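You operate a simulated robot arm through the tools that you are given. There is no shell and no other tool. Be economical: measure what you need, move in short steps, check, and stop when the job is done.

Carry out the task below with a simulated robot arm. There is one attempt and no reset: what you move stays moved.

TASK
Put the row card on the wooden bench top. Then turn the black knob to 5. Then put the jar from the steel table top in the white pail there. Then fetch the grey brush and set it on the shelf of the left test stand. Then take the medium filter on the steel table top and put it away on the top of the small bench. Then take the run card and leave it on the front of the seed bench. Then take the white cup on the top of the grey cabinet and put it away on the left end of the table. Do these in the order given. Set down upright: grey brush, medium filter.

Only the result counts: the job must be done as asked and must still hold three seconds after the hand-in. Knocking over, shifting, dropping, spilling or breaking anything else fails it.

THE ROBOT
A 7-joint arm with a two-finger parallel gripper on a trunk, on a base that drives. Base frame: it is fixed to the floor where the robot stands at the start and does not move with it; the origin is under the middle of the robot, x ahead of it, y to its left, z up; the surface under the hand at the start is at about z = 0.88. Lengths are in m, angles in degrees, forces in N, time in s.
With the tool pointing down near the work surface it reaches from about 0.34 to 0.76 m from the robot's upright axis, wherever it stands. Its first joint turns from -115.0 to 115.0 degrees. Places, roughly: black knob [0.6, 0.2, 1]; front of the seed bench (164x25 cm) [-1.36, -2.52, 0.86]; grey brush [0.75, -0.75, 1]; jar [0.75, 0.25, 1]; left end of the table [0.8, 0, 0.9]; medium filter [0.5, -1, 1]; pail [1, 0, 1]; row card [0.5, 0, 1]; run card [-1.5, -0.75, 1]; shelf of the left test stand [2.7, -0.3, 0.6]; top of the small bench [1.2, 1.9, 0.9]; white cup [-1.5, -0.75, 1]; wooden bench top [-0.6, 1.8, 0.9]. Payload 3.91 kg.
Tool frame: the origin (TCP) lies between the finger pads and is the grasp point; the fingertips stand 0.03 m ahead of it; z points along the fingers, y is the line along which they close. Largest opening 0.11 m; finger width 0.02, thickness 0.01; the body of the gripper, 0.048 by 0.112 m, starts 0.055 m behind the TCP.
Orientation is that of the tool frame in the base frame, as a unit quaternion [x, y, z, w]. With the fingers straight down and closing along the base's y, the tool's x points along the base's -x, its y along +y and its z along -z.

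THE INTERFACE
- The arm moves only by the tool arm_command. Its argument "motion" is text: rows parted by semicolons, each of 6 numbers parted by spaces: the shift along the tool's x, y, z in m, then the turn, a rotation vector about the tool's x, y, z in degrees. In form: x y z rx ry rz; .... A call has 1 to 8 rows; each row shifts and turns the commanded pose from where the row before left it, along the tool's axes as they then stand. "grip" is the closure, from 0 (fully open) to 1 (shut), set as the call begins (left out, the last holds). A row lasts 0.2 s, in which the tool goes at most 0.05 m and 8.6 degrees; a call with a longer step from one row to the next is refused whole, and so is a gripper value outside its range. Where a pose cannot be reached the arm comes as near as it can. A force on the tool above 40 N (or 10 N above the force at the start of the call, whichever is more), or a blocked arm, ends the call early, and 0.2 s more pass. Each finger travels about 0.108 m/s and halts on what it meets, pressing with about 30 N; the grip force reading is that of the motor and also rises with nothing between the fingers. The clock runs only during rows and for 0.2 s after the last one: add rows that do not move to give the fingers time. It gives the time, the measured TCP pose, the force on the tool (base axes), the opening and the grip force at its end, in the units of the frame above (readings bear some noise), with the torque about the TCP (base axes, N m) and any sound that the robot's microphone picked up.
- Cameras (640 x 400 px; columns grow to the right, rows downward): "scene" is now at [0.015, 0.1182, 1.6824]; the picture's right is [-0.36, -0.93, 0.00], its down [-0.61, 0.24, -0.76] and it looks along [0.70, -0.28, -0.66] (base axes); focal length 276 px, centre (320, 200). "wrist" rides on the gripper at [0.072, 0.017, -0.103] in the tool frame; the picture's right is [-0.23, 0.97, 0.00], its down [-0.76, -0.18, -0.62] and it looks along [-0.61, -0.14, 0.78] (tool axes); focal length 222 px, centre (320, 200).
- grab_frame(camera): a new picture of that camera. No time passes.
- raise_lower(by): slides the trunk up (or, below 0, down) by that many m; the arm and the scene camera ride with it, the base frame stays. It gives what a move gives, with no picture.
- base_move(legs): drives the robot by 1 to 6 legs, each [ahead, turn to the left] in m and degrees, along the robot's own axes; the way and the turn of a leg run together, so that a leg with both is an arc; at most 1.5 m and 180 degrees a leg. The arm and the cameras ride along, it lands a little off, and it stops where it bumps. It gives what a move gives.
- pan_tilt(pan, tilt): turns the head with the scene camera to pan (to the left, within 155 degrees either way) and tilt (down, from -29 to 69), counted from straight ahead of the robot. It gives what a move gives.
- measure_at(camera, pixels): for up to 12 pixels [column, row] of the newest picture of that camera ("zoom" is the newest enlarged one), the place [x, y, z] in the base frame of the surface seen there, good to about 0.002 m, but the place of the scene camera against the robot may be out by one fixed shift of up to 0.025 m in any direction. No time passes.
- enlarge(camera, box): a new picture of the part [left, top, right, bottom] of that camera's present view, enlarged. No time passes.
- sign_off(): hands the job in; it is judged then, once.

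Go step by step. Measure first, check grasps and placings, and put right what went wrong. The budget is 131 turns and 132 pictures, counting those below and the enlarged ones. Unless the task says otherwise, let go and move clear before handing in, and close with one line.

The tools are called after "Emit:" as name(argument=value, ...) on one line, values as JSON. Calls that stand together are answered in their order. arm_command: Moves the arm, as the interface text tells. Its arguments: {"type":"object","properties":{"motion":{"type":"string"},"grip":{"type":"number"}},"required":["motion"]} The other tools are called the same way: raise_lower (by) slides the trunk up or down; base_move (legs) drives the base; pan_tilt (pan, tilt) turns the head that bears the scene camera; grab_frame (camera) takes a picture; measure_at (camera, pixels) gives the place of the surface under pixels of a picture; enlarge (camera, box) takes an enlarged picture of a part of a camera's view; sign_off () hands the job in.

At the start:

```text
t: 0.0
eef_pos: [0.4561, -0.1177, 1.4439]
tcp_rot: [-0.004, 1.0, 0.001, 0.0]
contact_force: [0.3, 0.9, 0.2]
torque: [-0.01, 0.0, -0.02]
grip_width: 0.1099
finger_force: 0.1
trunk travel left (down, up): [-0.775, 0.215]
robot x, y, heading: [-0.0007, -0.0017, 0.0]
head pan, tilt: [-21.4, 40.9]
```

scene: 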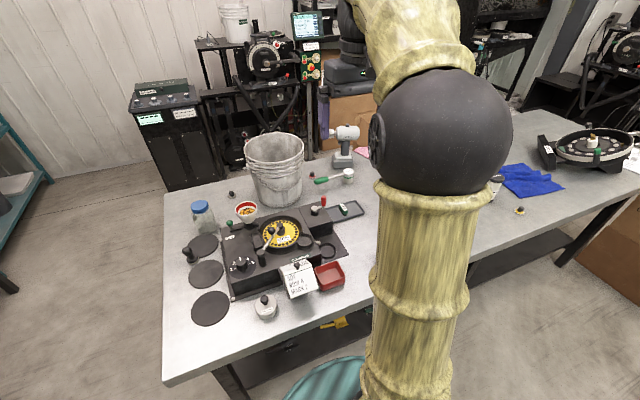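
wrist: 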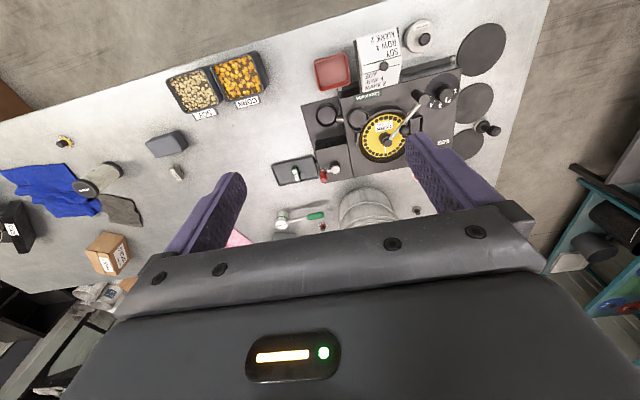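

The scene shows the steel table with the counter device, a row card near (297,278), the knob near (242,265), the jar at (203,215) and the pail at (275,165). I'll enlarge the device area to measure it.

Emit:
enlarge(camera="scene", box=[170, 180, 370, 330])

Emit:
enlarge(camera="wrist", box=[270, 0, 530, 240])

```text
2.67 times, centred on (270, 255) of scene
```

zoom: 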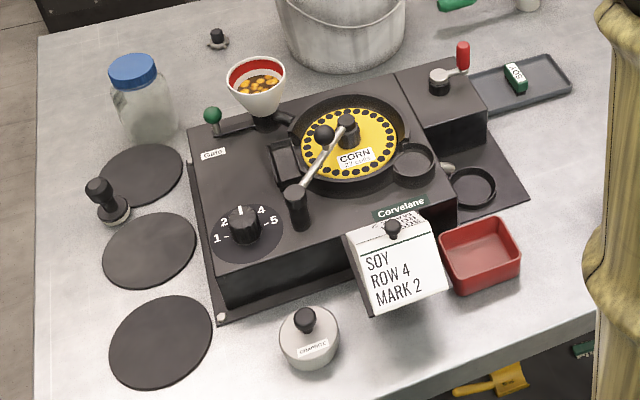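

```text
1.67 times, centred on (400, 120) of wrist
```

zoom: 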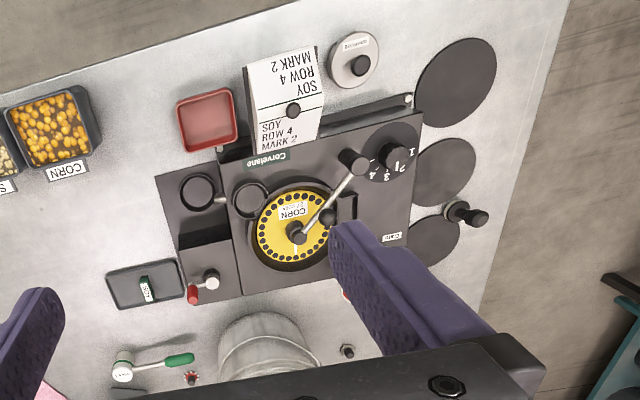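

The card hangs on the device's front edge with a small knob on top. I'll measure the key points in the wrist zoom, which isn't affected by the scene camera shift, and the same points in the scene picture to find that shift.

Emit:
measure_at(camera="zoom", pixels=[[293, 110], [250, 70], [318, 48], [257, 152], [321, 137], [398, 156], [290, 200], [470, 214], [350, 350], [352, 160], [210, 120], [356, 66]])

Emit:
measure_at(camera="scene", pixels=[[297, 264], [284, 270], [242, 264], [265, 301], [202, 206], [200, 220], [275, 140], [275, 195], [331, 280]])

```text
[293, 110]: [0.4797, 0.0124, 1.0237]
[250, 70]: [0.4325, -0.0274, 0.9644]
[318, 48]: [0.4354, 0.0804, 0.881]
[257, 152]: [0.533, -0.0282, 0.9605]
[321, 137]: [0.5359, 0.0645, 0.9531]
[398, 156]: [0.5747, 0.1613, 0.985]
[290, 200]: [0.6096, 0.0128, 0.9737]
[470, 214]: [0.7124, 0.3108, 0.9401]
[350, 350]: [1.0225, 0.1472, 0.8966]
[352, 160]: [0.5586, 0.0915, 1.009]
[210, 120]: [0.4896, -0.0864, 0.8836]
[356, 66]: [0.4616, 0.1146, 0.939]
```

```text
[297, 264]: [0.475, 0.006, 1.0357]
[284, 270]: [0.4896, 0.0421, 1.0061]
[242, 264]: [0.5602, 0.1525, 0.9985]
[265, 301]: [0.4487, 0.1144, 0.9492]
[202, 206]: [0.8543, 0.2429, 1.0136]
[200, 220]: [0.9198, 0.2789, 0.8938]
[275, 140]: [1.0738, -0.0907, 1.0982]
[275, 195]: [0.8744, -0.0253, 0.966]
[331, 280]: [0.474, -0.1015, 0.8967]
```

I'll bring the hand nearer and lower so the wrist camera sees the card well.

Emit:
arm_command(motion="0.015 0.025 0.03 0 0 0; 0.015 0.025 0.03 0 0 0; 0.015 0.025 0.03 0 0 0; 0.015 0.025 0.03 0 0 0; 0.015 0.025 0.03 0 0 0; 0.015 0.025 0.03 0 0 0; 0 0 0 0 0 0", grip=0)

Emit:
grab_frame(camera="wrist")

Emit:
grab_frame(camera="scene")

```text
t: 1.6
eef_pos: [0.3634, 0.0298, 1.2619]
tcp_rot: [-0.004, 1.0, 0.001, 0.0]
contact_force: [-0.4, -0.2, 0.4]
torque: [0.04, -0.02, -0.01]
grip_width: 0.1097
finger_force: 0.0
trunk travel left (down, up): [-0.775, 0.215]
robot x, y, heading: [0.0015, 0.0028, 0.1]
head pan, tilt: [-21.4, 40.9]
```

```text
127 pictures are left
```

wrist: 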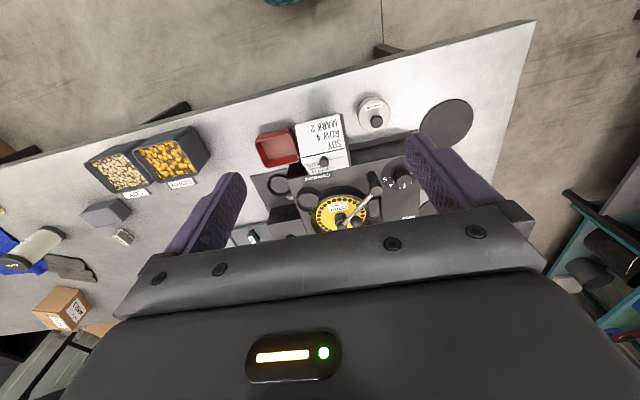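

```text
126 pictures are left
```

scene: 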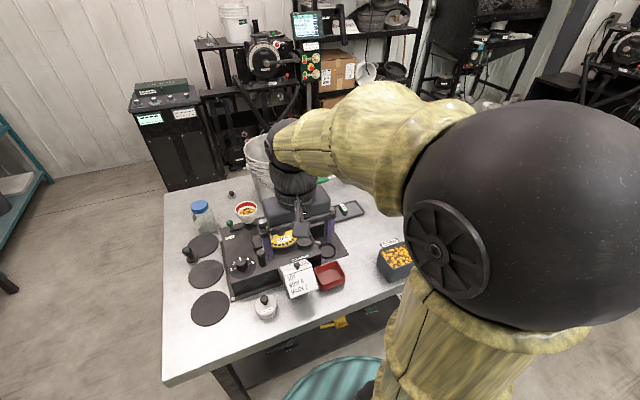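

Emit:
enlarge(camera="wrist", box=[240, 80, 440, 240])

Emit:
enlarge(camera="scene", box=[220, 220, 360, 320])

```text
2.50 times, centred on (340, 160) of wrist
```

zoom: 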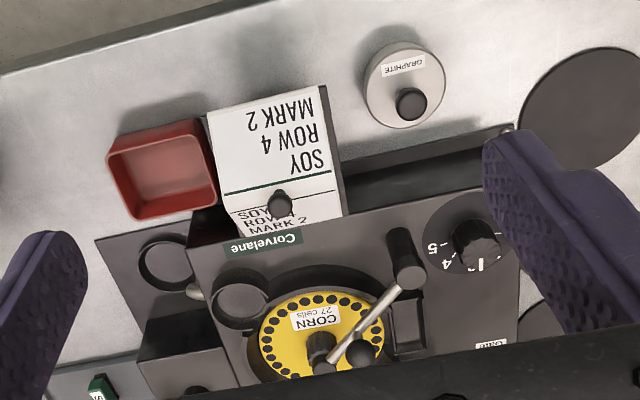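

```text
4.00 times, centred on (290, 270) of scene
```

zoom: 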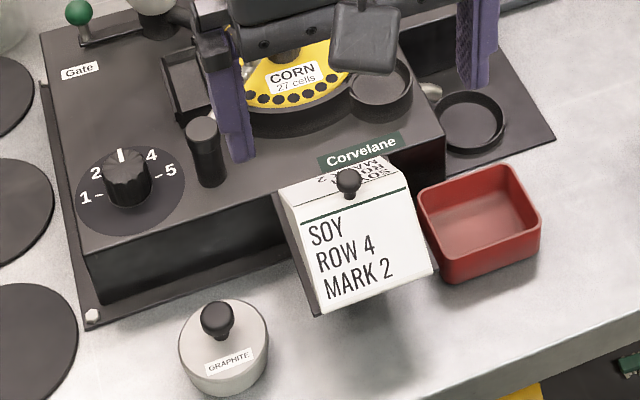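

Emit:
measure_at(camera="zoom", pixels=[[348, 180], [348, 196], [282, 184], [320, 310], [434, 268], [405, 190], [300, 225], [385, 160], [318, 176], [345, 260], [335, 165]])

Emit:
measure_at(camera="wrist", pixels=[[323, 160], [320, 160], [326, 130], [374, 121], [402, 176], [369, 179], [340, 213], [274, 150]])

```text
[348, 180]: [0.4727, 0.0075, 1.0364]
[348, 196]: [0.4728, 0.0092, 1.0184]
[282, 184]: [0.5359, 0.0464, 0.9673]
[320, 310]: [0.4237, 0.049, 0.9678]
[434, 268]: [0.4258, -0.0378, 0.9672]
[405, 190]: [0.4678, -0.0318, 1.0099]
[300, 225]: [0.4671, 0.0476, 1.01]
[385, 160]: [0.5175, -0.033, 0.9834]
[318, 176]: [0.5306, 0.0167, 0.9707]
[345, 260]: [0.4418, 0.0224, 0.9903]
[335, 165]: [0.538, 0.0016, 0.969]
```

```text
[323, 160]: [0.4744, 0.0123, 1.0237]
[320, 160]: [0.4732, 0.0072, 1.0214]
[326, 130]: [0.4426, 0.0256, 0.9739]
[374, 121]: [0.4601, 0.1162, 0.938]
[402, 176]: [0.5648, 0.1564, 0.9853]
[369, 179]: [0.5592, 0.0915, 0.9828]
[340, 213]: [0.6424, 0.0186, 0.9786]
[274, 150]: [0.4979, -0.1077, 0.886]
```

The card is a small tent about 0.085 m wide, with its ridge at x≈0.47, z≈0.998. Before moving anything I'll survey the room with the head.

Emit:
pan_tilt(pan=75, tilt=25)

Emit:
grab_frame(camera="scene")

Emit:
pan_tilt(pan=150, tilt=25)

Emit:
grab_frame(camera="scene")

Emit:
pan_tilt(pan=-140, tilt=25)

Emit:
grab_frame(camera="scene")

Emit:
pan_tilt(pan=-70, tilt=30)

Emit:
grab_frame(camera="scene")

Emit:
pan_tilt(pan=10, tilt=30)

Emit:
grab_frame(camera="scene")

```text
t: 3.3
eef_pos: [0.3641, 0.0303, 1.2628]
tcp_rot: [-0.005, 1.0, 0.0, -0.001]
contact_force: [0.1, 0.2, -0.2]
torque: [-0.03, 0.0, -0.01]
grip_width: 0.1098
finger_force: 0.1
trunk travel left (down, up): [-0.775, 0.215]
robot x, y, heading: [0.0016, 0.0009, 0.0]
head pan, tilt: [75.0, 25.0]
```

```text
123 pictures are left
```

scene: 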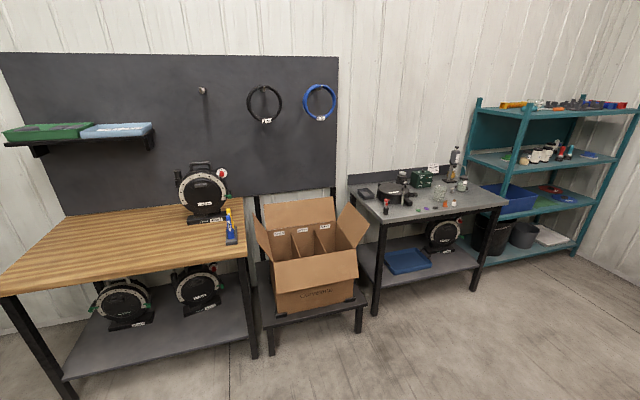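

```text
t: 4.8
eef_pos: [0.3648, 0.0311, 1.2613]
tcp_rot: [-0.004, 1.0, 0.0, 0.0]
contact_force: [0.1, 0.6, 1.2]
torque: [0.01, 0.0, 0.02]
grip_width: 0.1098
finger_force: 0.0
trunk travel left (down, up): [-0.775, 0.215]
robot x, y, heading: [0.0055, 0.0012, -0.1]
head pan, tilt: [150.0, 25.0]
```

```text
122 pictures are left
```

scene: 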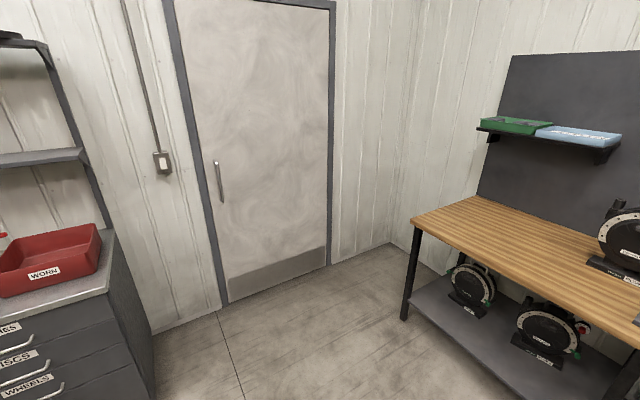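

```text
t: 8.8
eef_pos: [0.3633, 0.0306, 1.2617]
tcp_rot: [-0.004, 1.0, 0.0, 0.0]
contact_force: [0.2, 0.0, -0.1]
torque: [0.0, 0.01, 0.01]
grip_width: 0.1101
finger_force: 0.0
trunk travel left (down, up): [-0.775, 0.215]
robot x, y, heading: [0.0024, -0.0023, 0.2]
head pan, tilt: [-140.0, 25.0]
```

```text
121 pictures are left
```

scene: 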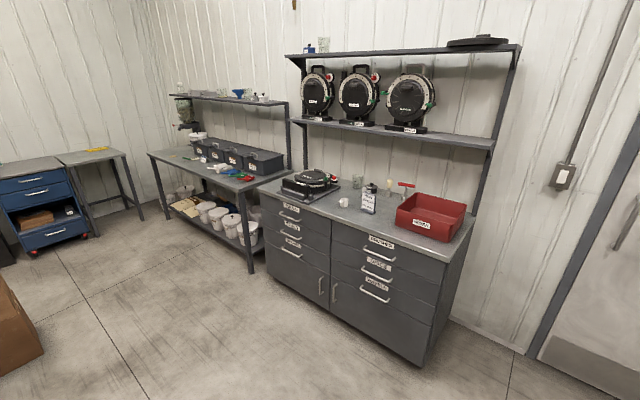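

```text
t: 10.2
eef_pos: [0.3636, 0.0312, 1.2626]
tcp_rot: [-0.004, 1.0, -0.001, -0.001]
contact_force: [0.5, -0.1, -0.2]
torque: [0.03, 0.0, 0.04]
grip_width: 0.1098
finger_force: 0.1
trunk travel left (down, up): [-0.775, 0.215]
robot x, y, heading: [0.0013, 0.0041, -0.1]
head pan, tilt: [-70.0, 30.0]
```

```text
120 pictures are left
```

scene: 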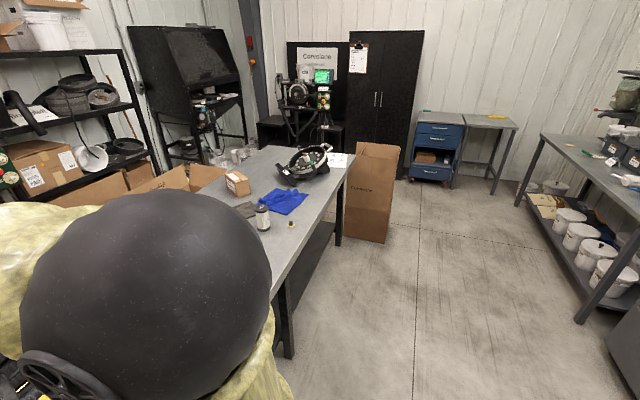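

```text
t: 11.7
eef_pos: [0.3645, 0.0308, 1.262]
tcp_rot: [-0.005, 1.0, 0.0, -0.001]
contact_force: [-0.7, -0.8, -0.2]
torque: [-0.01, -0.01, 0.01]
grip_width: 0.11
finger_force: 0.1
trunk travel left (down, up): [-0.775, 0.215]
robot x, y, heading: [-0.0029, 0.001, -0.2]
head pan, tilt: [10.0, 30.0]
```

```text
119 pictures are left
```

scene: 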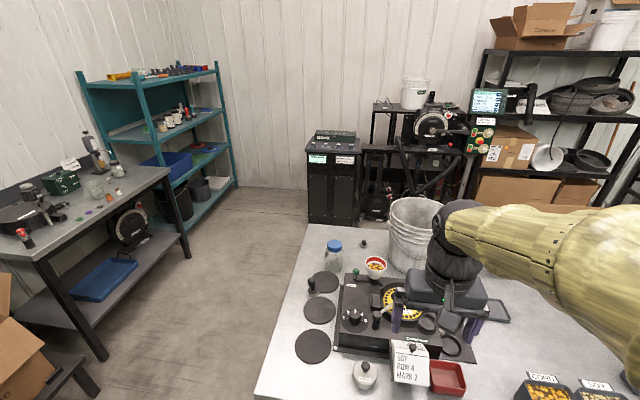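

The survey shows the wooden bench, small bench, seed bench, grey cabinet and test stand. Now I'll move above the card, straddling its 0.085 m width.

Emit:
arm_command(motion="-0.037 -0.007 0.0 0 0 0; -0.037 -0.007 0 0 0 0; -0.0375 -0.007 0 0 0 0; 0 0 0.045 0 0 0; 0 0 0.045 0 0 0; 0 0 0.045 0 0 0; 0 0 0.045 0 0 0; 0 0 0.03 0 0 0")

Emit:
grab_frame(camera="wrist")

Emit:
enlarge(camera="scene", box=[320, 250, 520, 400])

```text
t: 13.5
eef_pos: [0.4769, 0.0121, 1.0524]
tcp_rot: [-0.004, 1.0, 0.0, 0.0]
contact_force: [0.7, 0.7, -0.3]
torque: [-0.01, 0.01, 0.0]
grip_width: 0.11
finger_force: 0.1
trunk travel left (down, up): [-0.775, 0.215]
robot x, y, heading: [0.0013, 0.0007, -0.3]
head pan, tilt: [10.0, 30.0]
```

```text
118 pictures are left
```

wrist: 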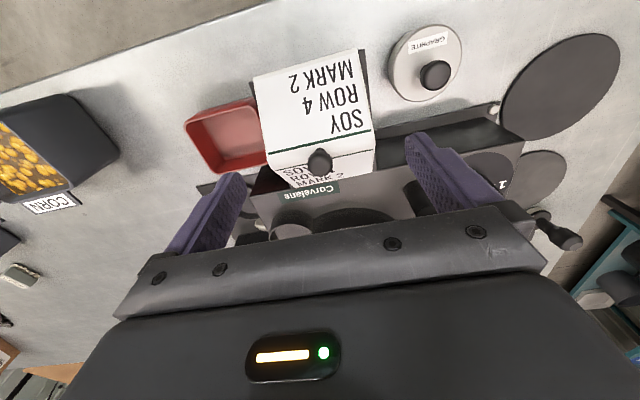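

```text
2.67 times, centred on (420, 325) of scene
```

zoom: 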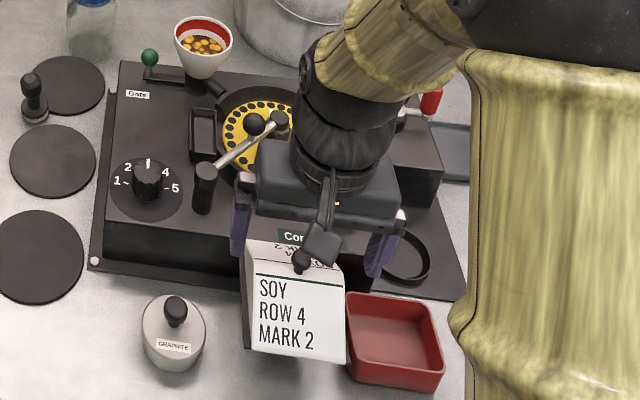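

Emit:
measure_at(camera="wrist", pixels=[[319, 160], [268, 152], [373, 142], [256, 80], [357, 52], [258, 98], [187, 122], [318, 148], [340, 195]])

```text
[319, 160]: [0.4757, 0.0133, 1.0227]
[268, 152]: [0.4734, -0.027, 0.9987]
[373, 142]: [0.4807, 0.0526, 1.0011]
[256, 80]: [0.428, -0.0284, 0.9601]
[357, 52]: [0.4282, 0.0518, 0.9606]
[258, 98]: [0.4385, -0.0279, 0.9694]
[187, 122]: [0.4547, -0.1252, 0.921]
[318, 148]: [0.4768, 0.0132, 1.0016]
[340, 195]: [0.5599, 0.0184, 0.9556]
```

The card is centred at y=0.012 with its ridge at x≈0.475, z≈1.0, and the TCP is centred over it. I'll go down and close on it.

Emit:
arm_command(motion="0 0 0.03 0 0 0; 0 0 0.029 0 0 0; 0 0 0 0 0 0")

Emit:
arm_command(motion="0 0 0 0 0 0; 0 0 0 0 0 0; 0 0 0 0 0 0", grip=1)

Emit:
arm_command(motion="0 0 -0.01 0 0 0; 0 0 -0.03 0 0 0; 0 0 -0.04 0 0 0; 0 0 -0.04 0 0 0; 0 0 -0.04 0 0 0; 0 0 -0.04 0 0 0; 0 0 0 0 0 0")

Emit:
grab_frame(camera="wrist")

Emit:
grab_frame(camera="scene")

```text
t: 14.3
eef_pos: [0.4754, 0.0104, 0.9944]
tcp_rot: [-0.005, 1.0, 0.0, 0.0]
contact_force: [0.8, 0.3, -0.4]
torque: [0.01, -0.03, -0.01]
grip_width: 0.1099
finger_force: 0.0
trunk travel left (down, up): [-0.775, 0.215]
robot x, y, heading: [-0.0002, -0.0038, 0.1]
head pan, tilt: [10.0, 30.0]
```

```text
t: 15.1
eef_pos: [0.4764, 0.0113, 0.9929]
tcp_rot: [-0.004, 1.0, 0.0, -0.001]
contact_force: [0.3, -0.2, -0.1]
torque: [-0.02, 0.0, 0.01]
grip_width: 0.0838
finger_force: 30.2
trunk travel left (down, up): [-0.775, 0.215]
robot x, y, heading: [0.0017, 0.0014, -0.0]
head pan, tilt: [10.0, 30.0]
```

```text
t: 16.7
eef_pos: [0.4776, 0.0125, 1.1953]
tcp_rot: [-0.004, 1.0, 0.0, -0.001]
contact_force: [-0.2, -0.9, -1.8]
torque: [-0.03, 0.02, 0.0]
grip_width: 0.0837
finger_force: 30.5
trunk travel left (down, up): [-0.775, 0.215]
robot x, y, heading: [0.0001, 0.0005, 0.0]
head pan, tilt: [10.0, 30.0]
```

```text
116 pictures are left
```

wrist: 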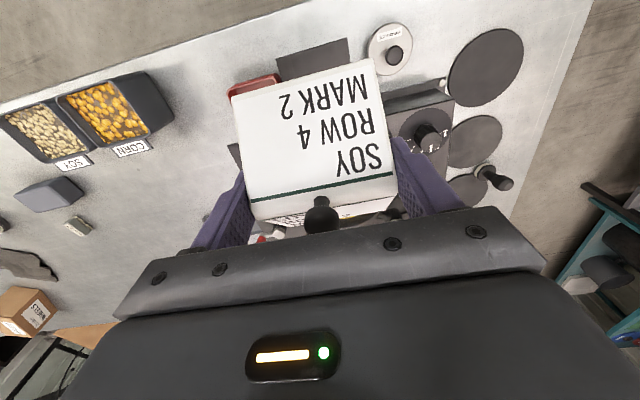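

```text
115 pictures are left
```

scene: 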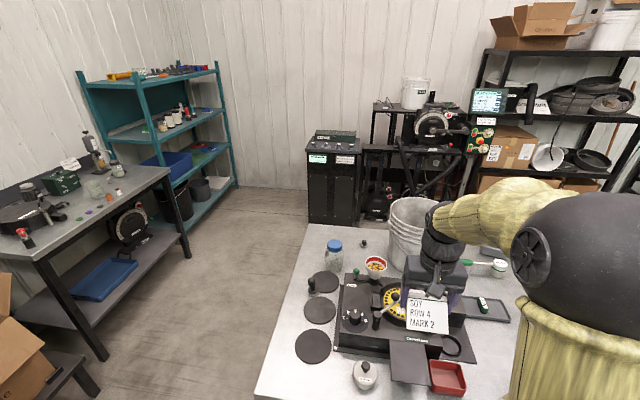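

The card is held (width 0.084). I'll turn the head to the wooden bench and measure its free surface.

Emit:
pan_tilt(pan=105, tilt=30)

Emit:
grab_frame(camera="scene")

Emit:
measure_at(camera="scene", pixels=[[200, 200], [250, 220], [300, 230], [350, 240], [320, 200], [380, 200], [400, 230], [440, 240], [350, 280], [420, 270], [250, 180]])

```text
t: 18.4
eef_pos: [0.4779, 0.0123, 1.1943]
tcp_rot: [-0.005, 1.0, -0.001, 0.001]
contact_force: [1.3, 0.3, -1.6]
torque: [0.0, 0.02, -0.03]
grip_width: 0.0838
finger_force: 29.9
trunk travel left (down, up): [-0.775, 0.215]
robot x, y, heading: [-0.0014, 0.0032, 0.0]
head pan, tilt: [105.0, 30.0]
```

```text
114 pictures are left
```

scene: 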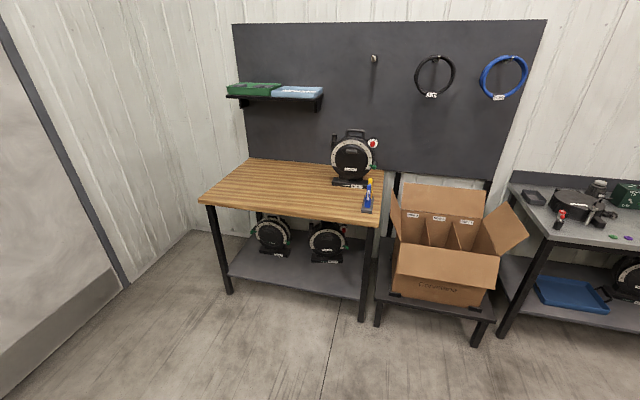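

```text
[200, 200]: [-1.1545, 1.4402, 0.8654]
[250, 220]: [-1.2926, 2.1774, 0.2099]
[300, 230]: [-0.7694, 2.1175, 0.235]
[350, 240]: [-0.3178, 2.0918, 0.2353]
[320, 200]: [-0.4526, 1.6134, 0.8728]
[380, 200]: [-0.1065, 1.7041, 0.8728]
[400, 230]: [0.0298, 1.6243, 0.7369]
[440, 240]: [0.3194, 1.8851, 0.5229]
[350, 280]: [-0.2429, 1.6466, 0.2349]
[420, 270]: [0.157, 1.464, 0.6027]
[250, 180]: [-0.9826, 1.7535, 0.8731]
```

The bench top is at z≈0.86, with its front edge at y≈1.43. I'll back off a little and drive to about (-0.6, 1.05), facing +y.

Emit:
base_move(legs=[[-0.15, 0], [0, 113.2], [1.14, 0], [0, -23.2]])

Emit:
pan_tilt(pan=15, tilt=45)

Emit:
grab_frame(camera="scene")

Emit:
grab_frame(camera="wrist")

```text
t: 34.9
eef_pos: [-0.6085, 1.527, 1.1958]
tcp_rot: [0.711, -0.703, 0.0, 0.0]
contact_force: [0.7, 1.0, -2.0]
torque: [-0.05, 0.02, -0.01]
grip_width: 0.0838
finger_force: 29.9
trunk travel left (down, up): [-0.775, 0.215]
robot x, y, heading: [-0.5995, 1.0465, 90.3]
head pan, tilt: [105.0, 30.0]
```

```text
t: 36.5
eef_pos: [-0.6086, 1.5264, 1.1948]
tcp_rot: [0.711, -0.703, 0.0, 0.0]
contact_force: [0.0, 0.4, -2.6]
torque: [-0.01, -0.07, 0.05]
grip_width: 0.0836
finger_force: 29.7
trunk travel left (down, up): [-0.775, 0.215]
robot x, y, heading: [-0.5997, 1.0453, 90.2]
head pan, tilt: [15.0, 45.0]
```

```text
113 pictures are left
```

scene: 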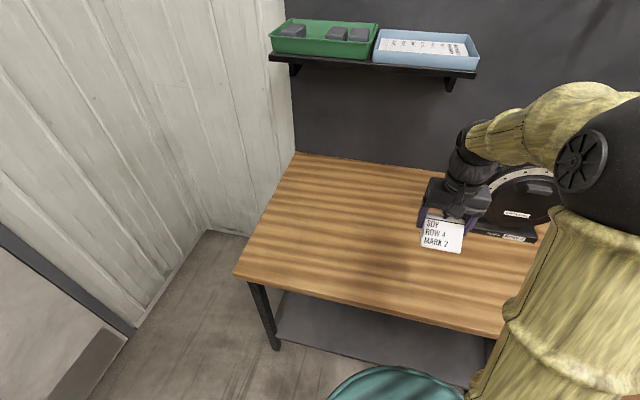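

```text
112 pictures are left
```

wrist: 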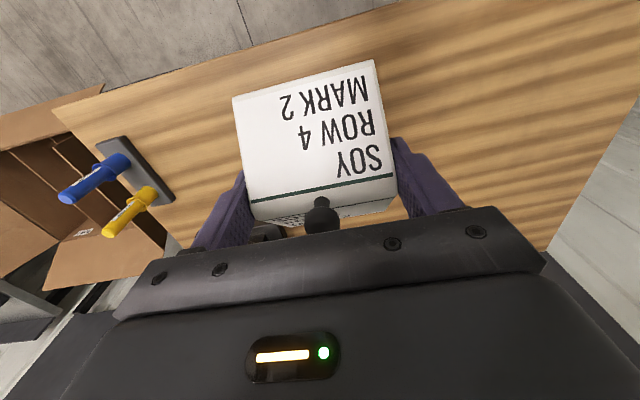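

Emit:
measure_at(camera="wrist", pixels=[[450, 90], [500, 150], [420, 40], [200, 120], [256, 200], [390, 180]])

Emit:
arm_command(motion="-0.03 0.03 0.02 0 0 0; -0.03 0.03 0.02 0 0 0; -0.02 0.02 0.04 0 0 0; 0 0 0.045 0 0 0; 0 0 0.045 0 0 0; 0 0 0.045 0 0 0; 0 0 0.045 0 0 0; 0 0 0 0 0 0")

Emit:
grab_frame(camera="wrist")

Emit:
grab_frame(camera="scene")

```text
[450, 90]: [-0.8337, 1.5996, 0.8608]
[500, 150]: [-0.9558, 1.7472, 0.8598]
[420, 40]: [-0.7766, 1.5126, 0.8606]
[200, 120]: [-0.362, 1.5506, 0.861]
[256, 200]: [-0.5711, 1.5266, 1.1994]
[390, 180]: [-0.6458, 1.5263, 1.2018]
```

```text
t: 38.3
eef_pos: [-0.6906, 1.6063, 0.9338]
tcp_rot: [0.711, -0.703, 0.0, 0.0]
contact_force: [-0.3, 0.5, -1.2]
torque: [0.04, 0.01, -0.03]
grip_width: 0.0836
finger_force: 30.0
trunk travel left (down, up): [-0.775, 0.215]
robot x, y, heading: [-0.5947, 1.0489, 90.1]
head pan, tilt: [15.0, 45.0]
```

```text
111 pictures are left
```

wrist: 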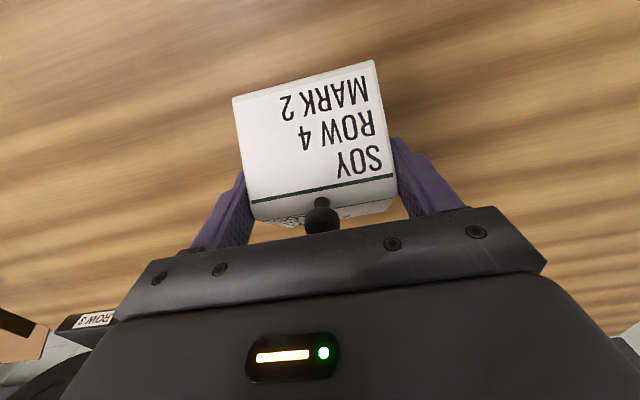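

```text
110 pictures are left
```

scene: 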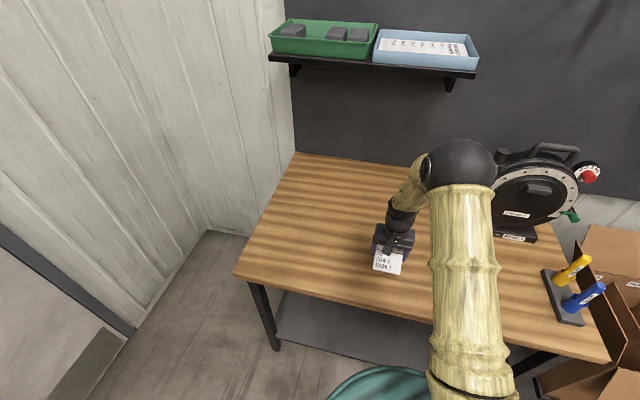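

The bench is at z=0.861 and the card bottom is about 0.033 above it. I'll lower it gently.

Emit:
arm_command(motion="0 0 0.015 0 0 0; 0 0 0.01 0 0 0; 0 0 0.004 0 0 0; 0 0 0.003 0 0 0; 0 0 0 0 0 0")

```text
t: 39.5
eef_pos: [-0.6907, 1.6068, 0.9022]
tcp_rot: [0.711, -0.703, 0.0, 0.0]
contact_force: [0.5, 0.8, -1.5]
torque: [-0.04, -0.01, 0.01]
grip_width: 0.0836
finger_force: 30.3
trunk travel left (down, up): [-0.775, 0.215]
robot x, y, heading: [-0.595, 1.0514, 90.1]
head pan, tilt: [15.0, 45.0]
```

Emit:
arm_command(motion="0 0 0.003 0 0 0; 0 0 0.002 0 0 0; 0 0 0 0 0 0")

Emit:
enlarge(camera="scene", box=[330, 200, 450, 300])

```text
t: 40.3
eef_pos: [-0.6901, 1.6067, 0.8993]
tcp_rot: [0.711, -0.703, -0.001, 0.0]
contact_force: [0.1, 1.3, 10.4]
torque: [-0.62, -0.08, -0.02]
grip_width: 0.0837
finger_force: 30.1
trunk travel left (down, up): [-0.775, 0.215]
robot x, y, heading: [-0.5929, 1.0497, 89.9]
head pan, tilt: [15.0, 45.0]
```

```text
4.00 times, centred on (390, 250) of scene
```

zoom: 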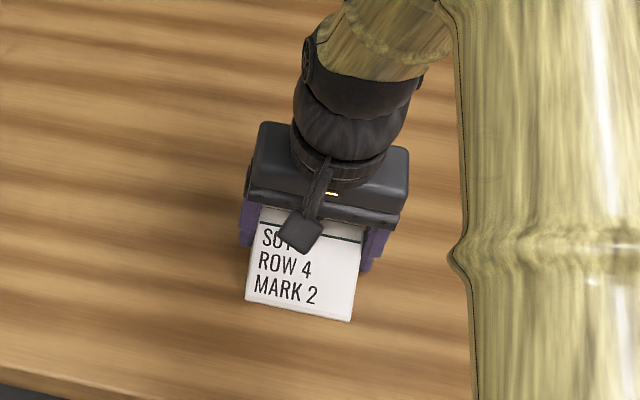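

Contact is made (10 N up). I'll release and raise straight up.

Emit:
arm_command(motion="0 0 0 0 0 0; 0 0 0 0 0 0; 0 0 0 0 0 0", grip=0)

Emit:
arm_command(motion="0 0 -0.02 0 0 0; 0 0 -0.04 0 0 0; 0 0 -0.045 0 0 0; 0 0 -0.045 0 0 0; 0 0 -0.045 0 0 0; 0 0 -0.045 0 0 0; 0 0 -0.045 0 0 0; 0 0 0 0 0 0")

Emit:
grab_frame(camera="wrist")

```text
t: 41.1
eef_pos: [-0.6903, 1.6063, 0.8985]
tcp_rot: [0.711, -0.703, 0.0, 0.0]
contact_force: [-0.8, -0.3, 0.9]
torque: [0.0, 0.01, 0.01]
grip_width: 0.1099
finger_force: 0.0
trunk travel left (down, up): [-0.775, 0.215]
robot x, y, heading: [-0.5937, 1.0481, 90.1]
head pan, tilt: [15.0, 45.0]
```

```text
t: 42.9
eef_pos: [-0.6902, 1.6068, 1.1852]
tcp_rot: [0.711, -0.703, 0.0, -0.001]
contact_force: [-0.3, 0.4, 0.1]
torque: [-0.02, 0.0, 0.03]
grip_width: 0.1102
finger_force: 0.1
trunk travel left (down, up): [-0.775, 0.215]
robot x, y, heading: [-0.5952, 1.0451, 90.2]
head pan, tilt: [15.0, 45.0]
```

```text
108 pictures are left
```

wrist: 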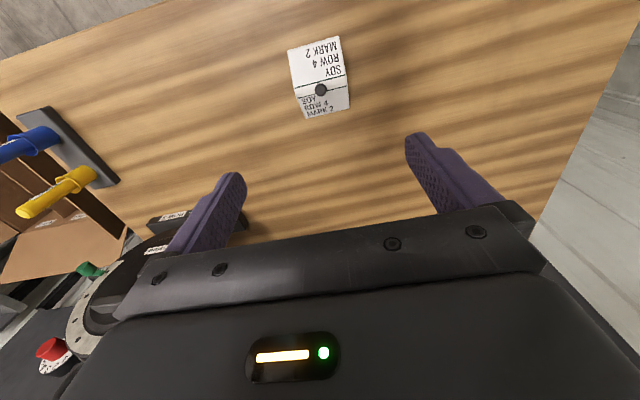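

The row card stands on the bench. I'll drive back to the steel table, slightly left of the start position, for the knob.

Emit:
base_move(legs=[[0, -153.7], [1.11, 0], [0, 63.5], [0.12, 0]])

Emit:
pan_tilt(pan=15, tilt=45)

Emit:
grab_frame(camera="scene")

Emit:
grab_frame(camera="wrist")

```text
t: 50.3
eef_pos: [-0.0976, 0.7851, 1.1838]
tcp_rot: [0.316, 0.949, 0.0, 0.0]
contact_force: [-0.3, -0.5, 0.3]
torque: [-0.02, 0.0, 0.0]
grip_width: 0.1099
finger_force: 0.1
trunk travel left (down, up): [-0.775, 0.215]
robot x, y, heading: [-0.5943, 1.0486, -37.4]
head pan, tilt: [15.0, 45.0]
stopped in leg 1: the robot was blocked; the commanded pose is now the measured one
```

```text
t: 50.9
eef_pos: [-0.0969, 0.7837, 1.1839]
tcp_rot: [0.315, 0.949, 0.0, 0.001]
contact_force: [0.1, 0.0, -1.7]
torque: [-0.02, 0.02, 0.0]
grip_width: 0.1101
finger_force: 0.0
trunk travel left (down, up): [-0.775, 0.215]
robot x, y, heading: [-0.597, 1.0505, -37.3]
head pan, tilt: [15.0, 45.0]
```

```text
107 pictures are left
```

scene: 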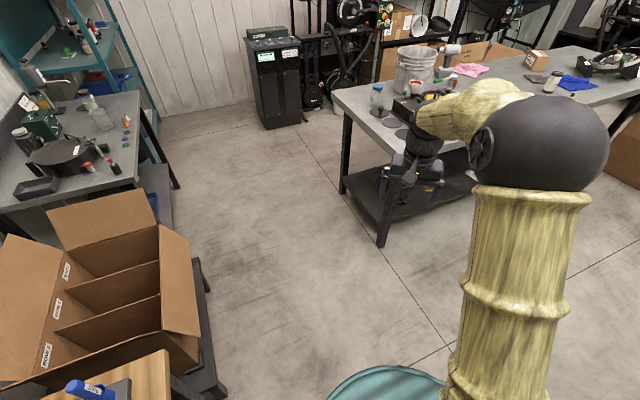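

```text
106 pictures are left
```

wrist: 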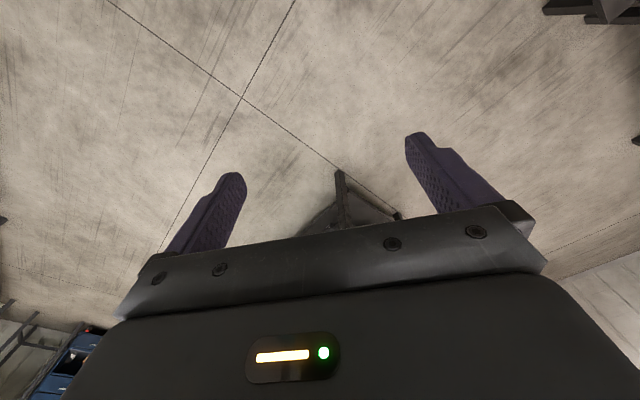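

The turn stopped at heading -37°, blocked. I'll look around the robot to see what it met before going on.

Emit:
pan_tilt(pan=100, tilt=55)

Emit:
grab_frame(camera="scene")

Emit:
pan_tilt(pan=-150, tilt=55)

Emit:
grab_frame(camera="scene")

```text
t: 52.5
eef_pos: [-0.096, 0.7839, 1.1839]
tcp_rot: [0.317, 0.949, 0.001, 0.0]
contact_force: [0.0, 0.2, 0.1]
torque: [0.02, 0.01, 0.03]
grip_width: 0.11
finger_force: 0.1
trunk travel left (down, up): [-0.775, 0.215]
robot x, y, heading: [-0.5972, 1.0458, -37.4]
head pan, tilt: [100.0, 55.0]
```

```text
105 pictures are left
```

scene: 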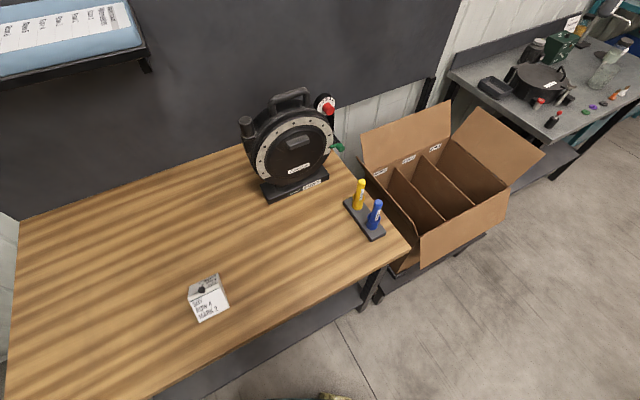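

```text
t: 56.0
eef_pos: [-0.0963, 0.785, 1.184]
tcp_rot: [0.316, 0.949, 0.0, 0.0]
contact_force: [0.1, 0.0, 0.5]
torque: [0.01, -0.02, 0.04]
grip_width: 0.11
finger_force: 0.1
trunk travel left (down, up): [-0.775, 0.215]
robot x, y, heading: [-0.5989, 1.0457, -37.4]
head pan, tilt: [-150.0, 55.0]
```

```text
104 pictures are left
```

scene: 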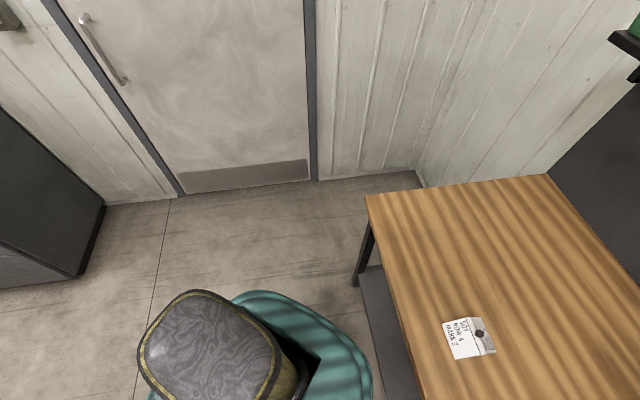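

Only the base's rear touched the bench frame, and everything there stands unchanged, including the card. I'll drive forward first, then on to the table.

Emit:
base_move(legs=[[0.35, 0], [0, -38.2], [0.8, 0], [0, 75.6], [0.12, 0]])

Emit:
pan_tilt(pan=12, tilt=45)

Emit:
grab_frame(camera="scene")

Emit:
grab_frame(camera="wrist")

```text
t: 71.3
eef_pos: [0.5591, 0.1514, 1.1845]
tcp_rot: [-0.004, 1.0, -0.001, -0.001]
contact_force: [0.6, 0.9, 0.7]
torque: [0.03, 0.01, -0.03]
grip_width: 0.11
finger_force: 0.0
trunk travel left (down, up): [-0.775, 0.215]
robot x, y, heading: [0.0043, 0.0598, -0.2]
head pan, tilt: [-150.0, 55.0]
```

```text
t: 73.8
eef_pos: [0.5598, 0.1509, 1.1846]
tcp_rot: [-0.003, 1.0, 0.0, 0.0]
contact_force: [-0.4, -0.8, 0.6]
torque: [0.01, 0.01, 0.02]
grip_width: 0.1099
finger_force: 0.1
trunk travel left (down, up): [-0.775, 0.215]
robot x, y, heading: [0.0033, 0.0604, -0.4]
head pan, tilt: [12.0, 45.0]
```

```text
103 pictures are left
```

scene: 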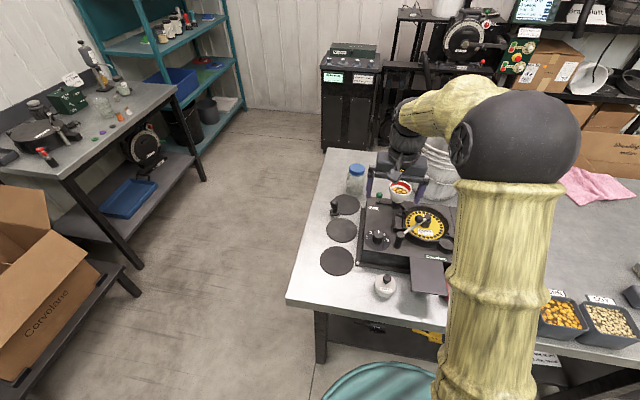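

```text
102 pictures are left
```

wrist: 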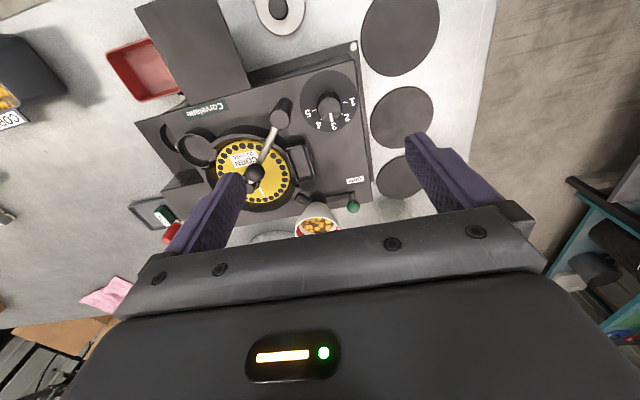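

Emit:
enlarge(camera="wrist", box=[240, 50, 400, 150])

Emit:
measure_at(camera="zoom", pixels=[[365, 215], [340, 220], [390, 225], [370, 240], [370, 195], [445, 210], [440, 260], [375, 297], [312, 290], [265, 250], [420, 120]])

Emit:
enlarge(camera="scene", box=[310, 150, 470, 250])

Emit:
measure_at(camera="zoom", pixels=[[185, 65], [165, 90], [205, 90], [185, 130], [160, 150], [185, 168], [360, 130], [205, 160]])

```text
4.00 times, centred on (320, 100) of wrist
```

zoom: 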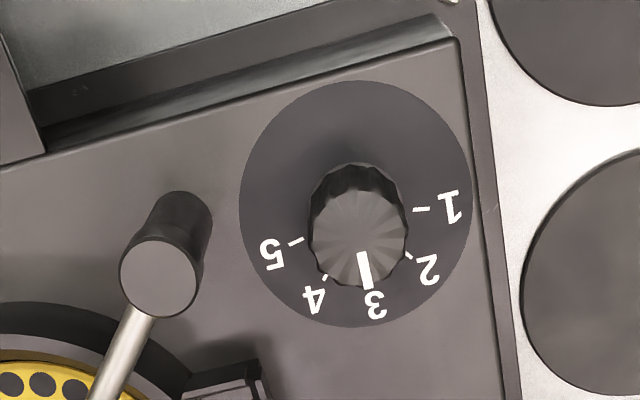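

```text
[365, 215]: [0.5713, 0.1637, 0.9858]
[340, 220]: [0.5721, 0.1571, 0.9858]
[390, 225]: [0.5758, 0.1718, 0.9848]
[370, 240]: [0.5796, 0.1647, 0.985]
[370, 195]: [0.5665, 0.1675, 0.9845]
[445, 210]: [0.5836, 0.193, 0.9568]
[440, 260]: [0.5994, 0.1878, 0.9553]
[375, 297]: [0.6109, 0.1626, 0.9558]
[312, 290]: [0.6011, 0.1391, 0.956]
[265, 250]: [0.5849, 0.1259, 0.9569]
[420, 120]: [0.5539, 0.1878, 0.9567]
```

```text
4.00 times, centred on (390, 200) of scene
```

zoom: 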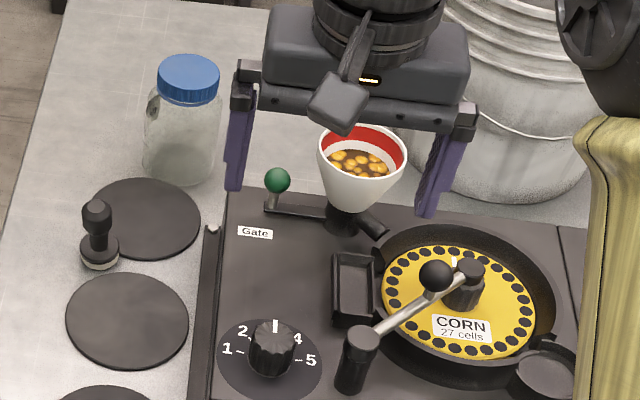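

```text
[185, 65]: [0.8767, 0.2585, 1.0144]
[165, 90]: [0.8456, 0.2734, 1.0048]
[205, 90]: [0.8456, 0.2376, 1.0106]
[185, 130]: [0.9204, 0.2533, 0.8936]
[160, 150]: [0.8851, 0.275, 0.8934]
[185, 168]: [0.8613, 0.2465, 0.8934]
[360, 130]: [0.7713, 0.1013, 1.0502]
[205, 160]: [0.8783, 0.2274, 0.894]
```

The knob is at about (0.575, 0.160), top z 0.985, pointing at 3. The ticks are 40° apart, so 5 needs 80° clockwise seen from above. I'll pre-close part way to clear the crank post and come down over the knob.

Emit:
arm_command(motion="-0.0155 0.009 0 0 0 0; 0 0 0.045 0 0 0; 0 0 0.045 0 0 0; 0 0 0.045 0 0 0; 0 0 0 0 0 0", grip=0.55)

Emit:
enlarge(camera="wrist", box=[200, 50, 440, 200])

```text
t: 75.0
eef_pos: [0.5743, 0.1614, 1.0495]
tcp_rot: [-0.004, 1.0, 0.0, 0.0]
contact_force: [-0.4, 1.1, 0.4]
torque: [-0.01, 0.0, -0.03]
grip_width: 0.0494
finger_force: 0.2
trunk travel left (down, up): [-0.775, 0.215]
robot x, y, heading: [0.0022, 0.0634, -0.1]
head pan, tilt: [12.0, 45.0]
```

```text
2.67 times, centred on (320, 125) of wrist
```

zoom: 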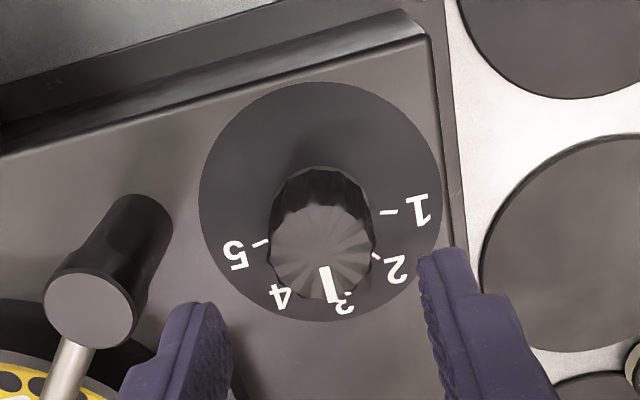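

Emit:
measure_at(camera="zoom", pixels=[[320, 252], [275, 240], [365, 235], [322, 215], [320, 290], [388, 212], [260, 243], [320, 305]])

```text
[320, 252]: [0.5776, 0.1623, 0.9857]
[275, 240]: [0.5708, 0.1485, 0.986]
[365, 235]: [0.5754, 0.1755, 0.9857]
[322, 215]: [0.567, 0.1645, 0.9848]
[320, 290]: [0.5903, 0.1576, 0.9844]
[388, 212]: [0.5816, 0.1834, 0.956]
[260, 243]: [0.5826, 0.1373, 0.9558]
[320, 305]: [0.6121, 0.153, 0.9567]
```

The knob centre is about (0.577, 0.1615). I'll go down and grip.

Emit:
arm_command(motion="-0.003 0 0.03 0 0 0; 0 0 0.028 0 0 0; 0 0 0 0 0 0")

Emit:
arm_command(motion="0 0 0 0 0 0; 0 0 0 0 0 0; 0 0 0 0 0 0", grip=1)

```text
t: 75.8
eef_pos: [0.578, 0.1604, 0.9923]
tcp_rot: [-0.003, 1.0, 0.0, 0.0]
contact_force: [0.2, -0.1, -0.6]
torque: [0.01, 0.0, 0.01]
grip_width: 0.0496
finger_force: 0.1
trunk travel left (down, up): [-0.775, 0.215]
robot x, y, heading: [0.0014, 0.0626, 0.1]
head pan, tilt: [12.0, 45.0]
```

```text
t: 76.6
eef_pos: [0.578, 0.1593, 0.9913]
tcp_rot: [-0.003, 1.0, 0.001, 0.0]
contact_force: [0.3, -2.8, -3.0]
torque: [-0.26, -0.43, -0.01]
grip_width: 0.0323
finger_force: 45.2
trunk travel left (down, up): [-0.775, 0.215]
robot x, y, heading: [0.0012, 0.0604, -0.4]
head pan, tilt: [12.0, 45.0]
```

Gripped at 0.032 m. I'll turn it clockwise seen from above, which is positive about the tool z, and start with half.

Emit:
arm_command(motion="0 0 0 0 0 8; 0 0 0 0 0 8; 0 0 0 0 0 8; 0 0 0 0 0 8; 0 0 0 0 0 8; 0 0 0 0 0 0")

Emit:
enlarge(camera="scene", box=[340, 210, 420, 260])

```text
t: 78.0
eef_pos: [0.579, 0.1593, 0.9916]
tcp_rot: [0.34, 0.94, -0.001, -0.001]
contact_force: [0.4, -4.6, 1.4]
torque: [0.06, 0.59, 0.04]
grip_width: 0.0323
finger_force: 44.6
trunk travel left (down, up): [-0.775, 0.215]
robot x, y, heading: [0.0012, 0.0609, -0.2]
head pan, tilt: [12.0, 45.0]
```

```text
8.00 times, centred on (380, 235) of scene
```

zoom: 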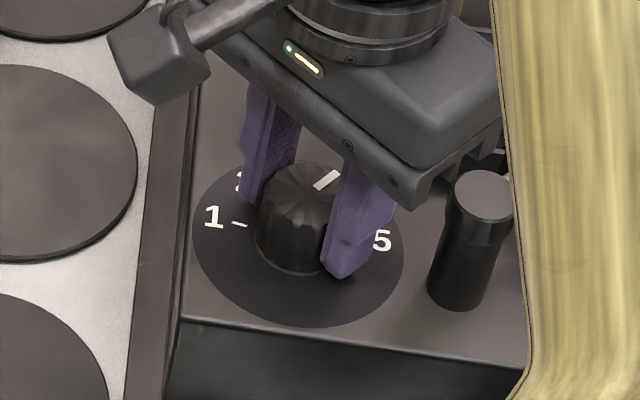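

The knob follows, with its pointer now about at 4. I'll turn another 40°.

Emit:
arm_command(motion="0 0 0 0 0 8; 0 0 0 0 0 8; 0 0 0 0 0 8; 0 0 0 0 0 8; 0 0 0 0 0 8; 0 0 0 0 0 0")

Emit:
enlarge(camera="scene", box=[340, 210, 420, 260])

Emit:
enlarge(camera="wrist", box=[240, 100, 400, 200])

```text
t: 79.4
eef_pos: [0.5766, 0.1579, 0.9907]
tcp_rot: [0.642, 0.767, 0.0, 0.0]
contact_force: [-2.7, -8.6, 3.3]
torque: [-1.0, -0.19, 0.03]
grip_width: 0.0322
finger_force: 44.8
trunk travel left (down, up): [-0.775, 0.215]
robot x, y, heading: [-0.0002, 0.0597, -0.2]
head pan, tilt: [12.0, 45.0]
```

```text
8.00 times, centred on (380, 235) of scene
```

zoom: 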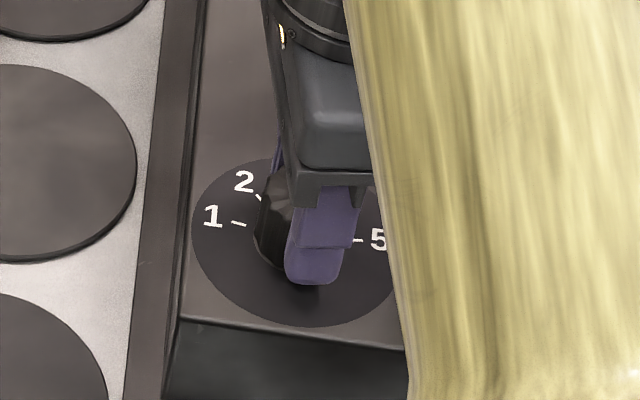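

```text
4.00 times, centred on (320, 150) of wrist
```

zoom: 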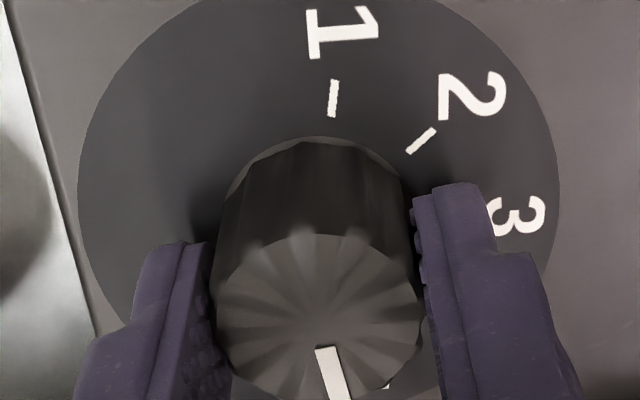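

Emit:
arm_command(motion="0 0 0 0 0 0; 0 0 0 0 0 0; 0 0 -0.03 0 0 0; 0 0 -0.045 0 0 0; 0 0 -0.045 0 0 0; 0 0 0 0 0 0", grip=0.55)

Emit:
enlarge(camera="wrist", box=[240, 80, 400, 180])

```text
t: 80.8
eef_pos: [0.5788, 0.1597, 1.1118]
tcp_rot: [0.641, 0.768, -0.001, -0.001]
contact_force: [0.7, -0.6, -0.2]
torque: [0.03, -0.02, 0.01]
grip_width: 0.0495
finger_force: 0.0
trunk travel left (down, up): [-0.775, 0.215]
robot x, y, heading: [0.003, 0.0628, -0.2]
head pan, tilt: [12.0, 45.0]
```

```text
4.00 times, centred on (320, 130) of wrist
```

zoom: 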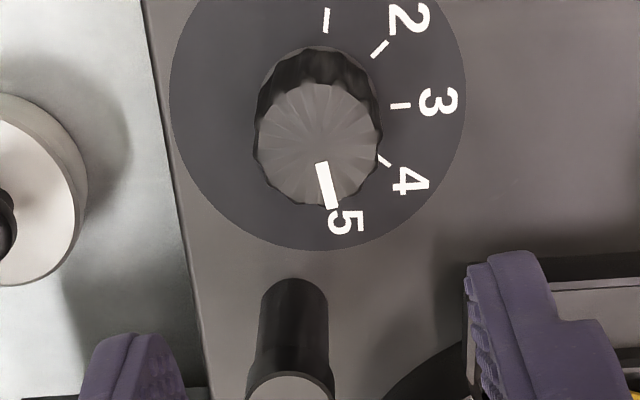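

Emit:
measure_at(camera="zoom", pixels=[[321, 166], [331, 203], [318, 145], [400, 105], [386, 161], [377, 49], [326, 20], [345, 222], [437, 101], [408, 182], [408, 20]])

```text
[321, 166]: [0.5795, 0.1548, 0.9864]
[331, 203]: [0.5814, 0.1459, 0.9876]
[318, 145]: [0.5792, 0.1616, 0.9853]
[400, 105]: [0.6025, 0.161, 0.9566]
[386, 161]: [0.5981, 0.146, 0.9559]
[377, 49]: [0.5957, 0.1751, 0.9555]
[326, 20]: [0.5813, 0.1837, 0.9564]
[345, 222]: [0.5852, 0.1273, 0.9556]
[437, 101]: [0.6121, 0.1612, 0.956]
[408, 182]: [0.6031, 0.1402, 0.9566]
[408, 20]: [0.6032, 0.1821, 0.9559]
```

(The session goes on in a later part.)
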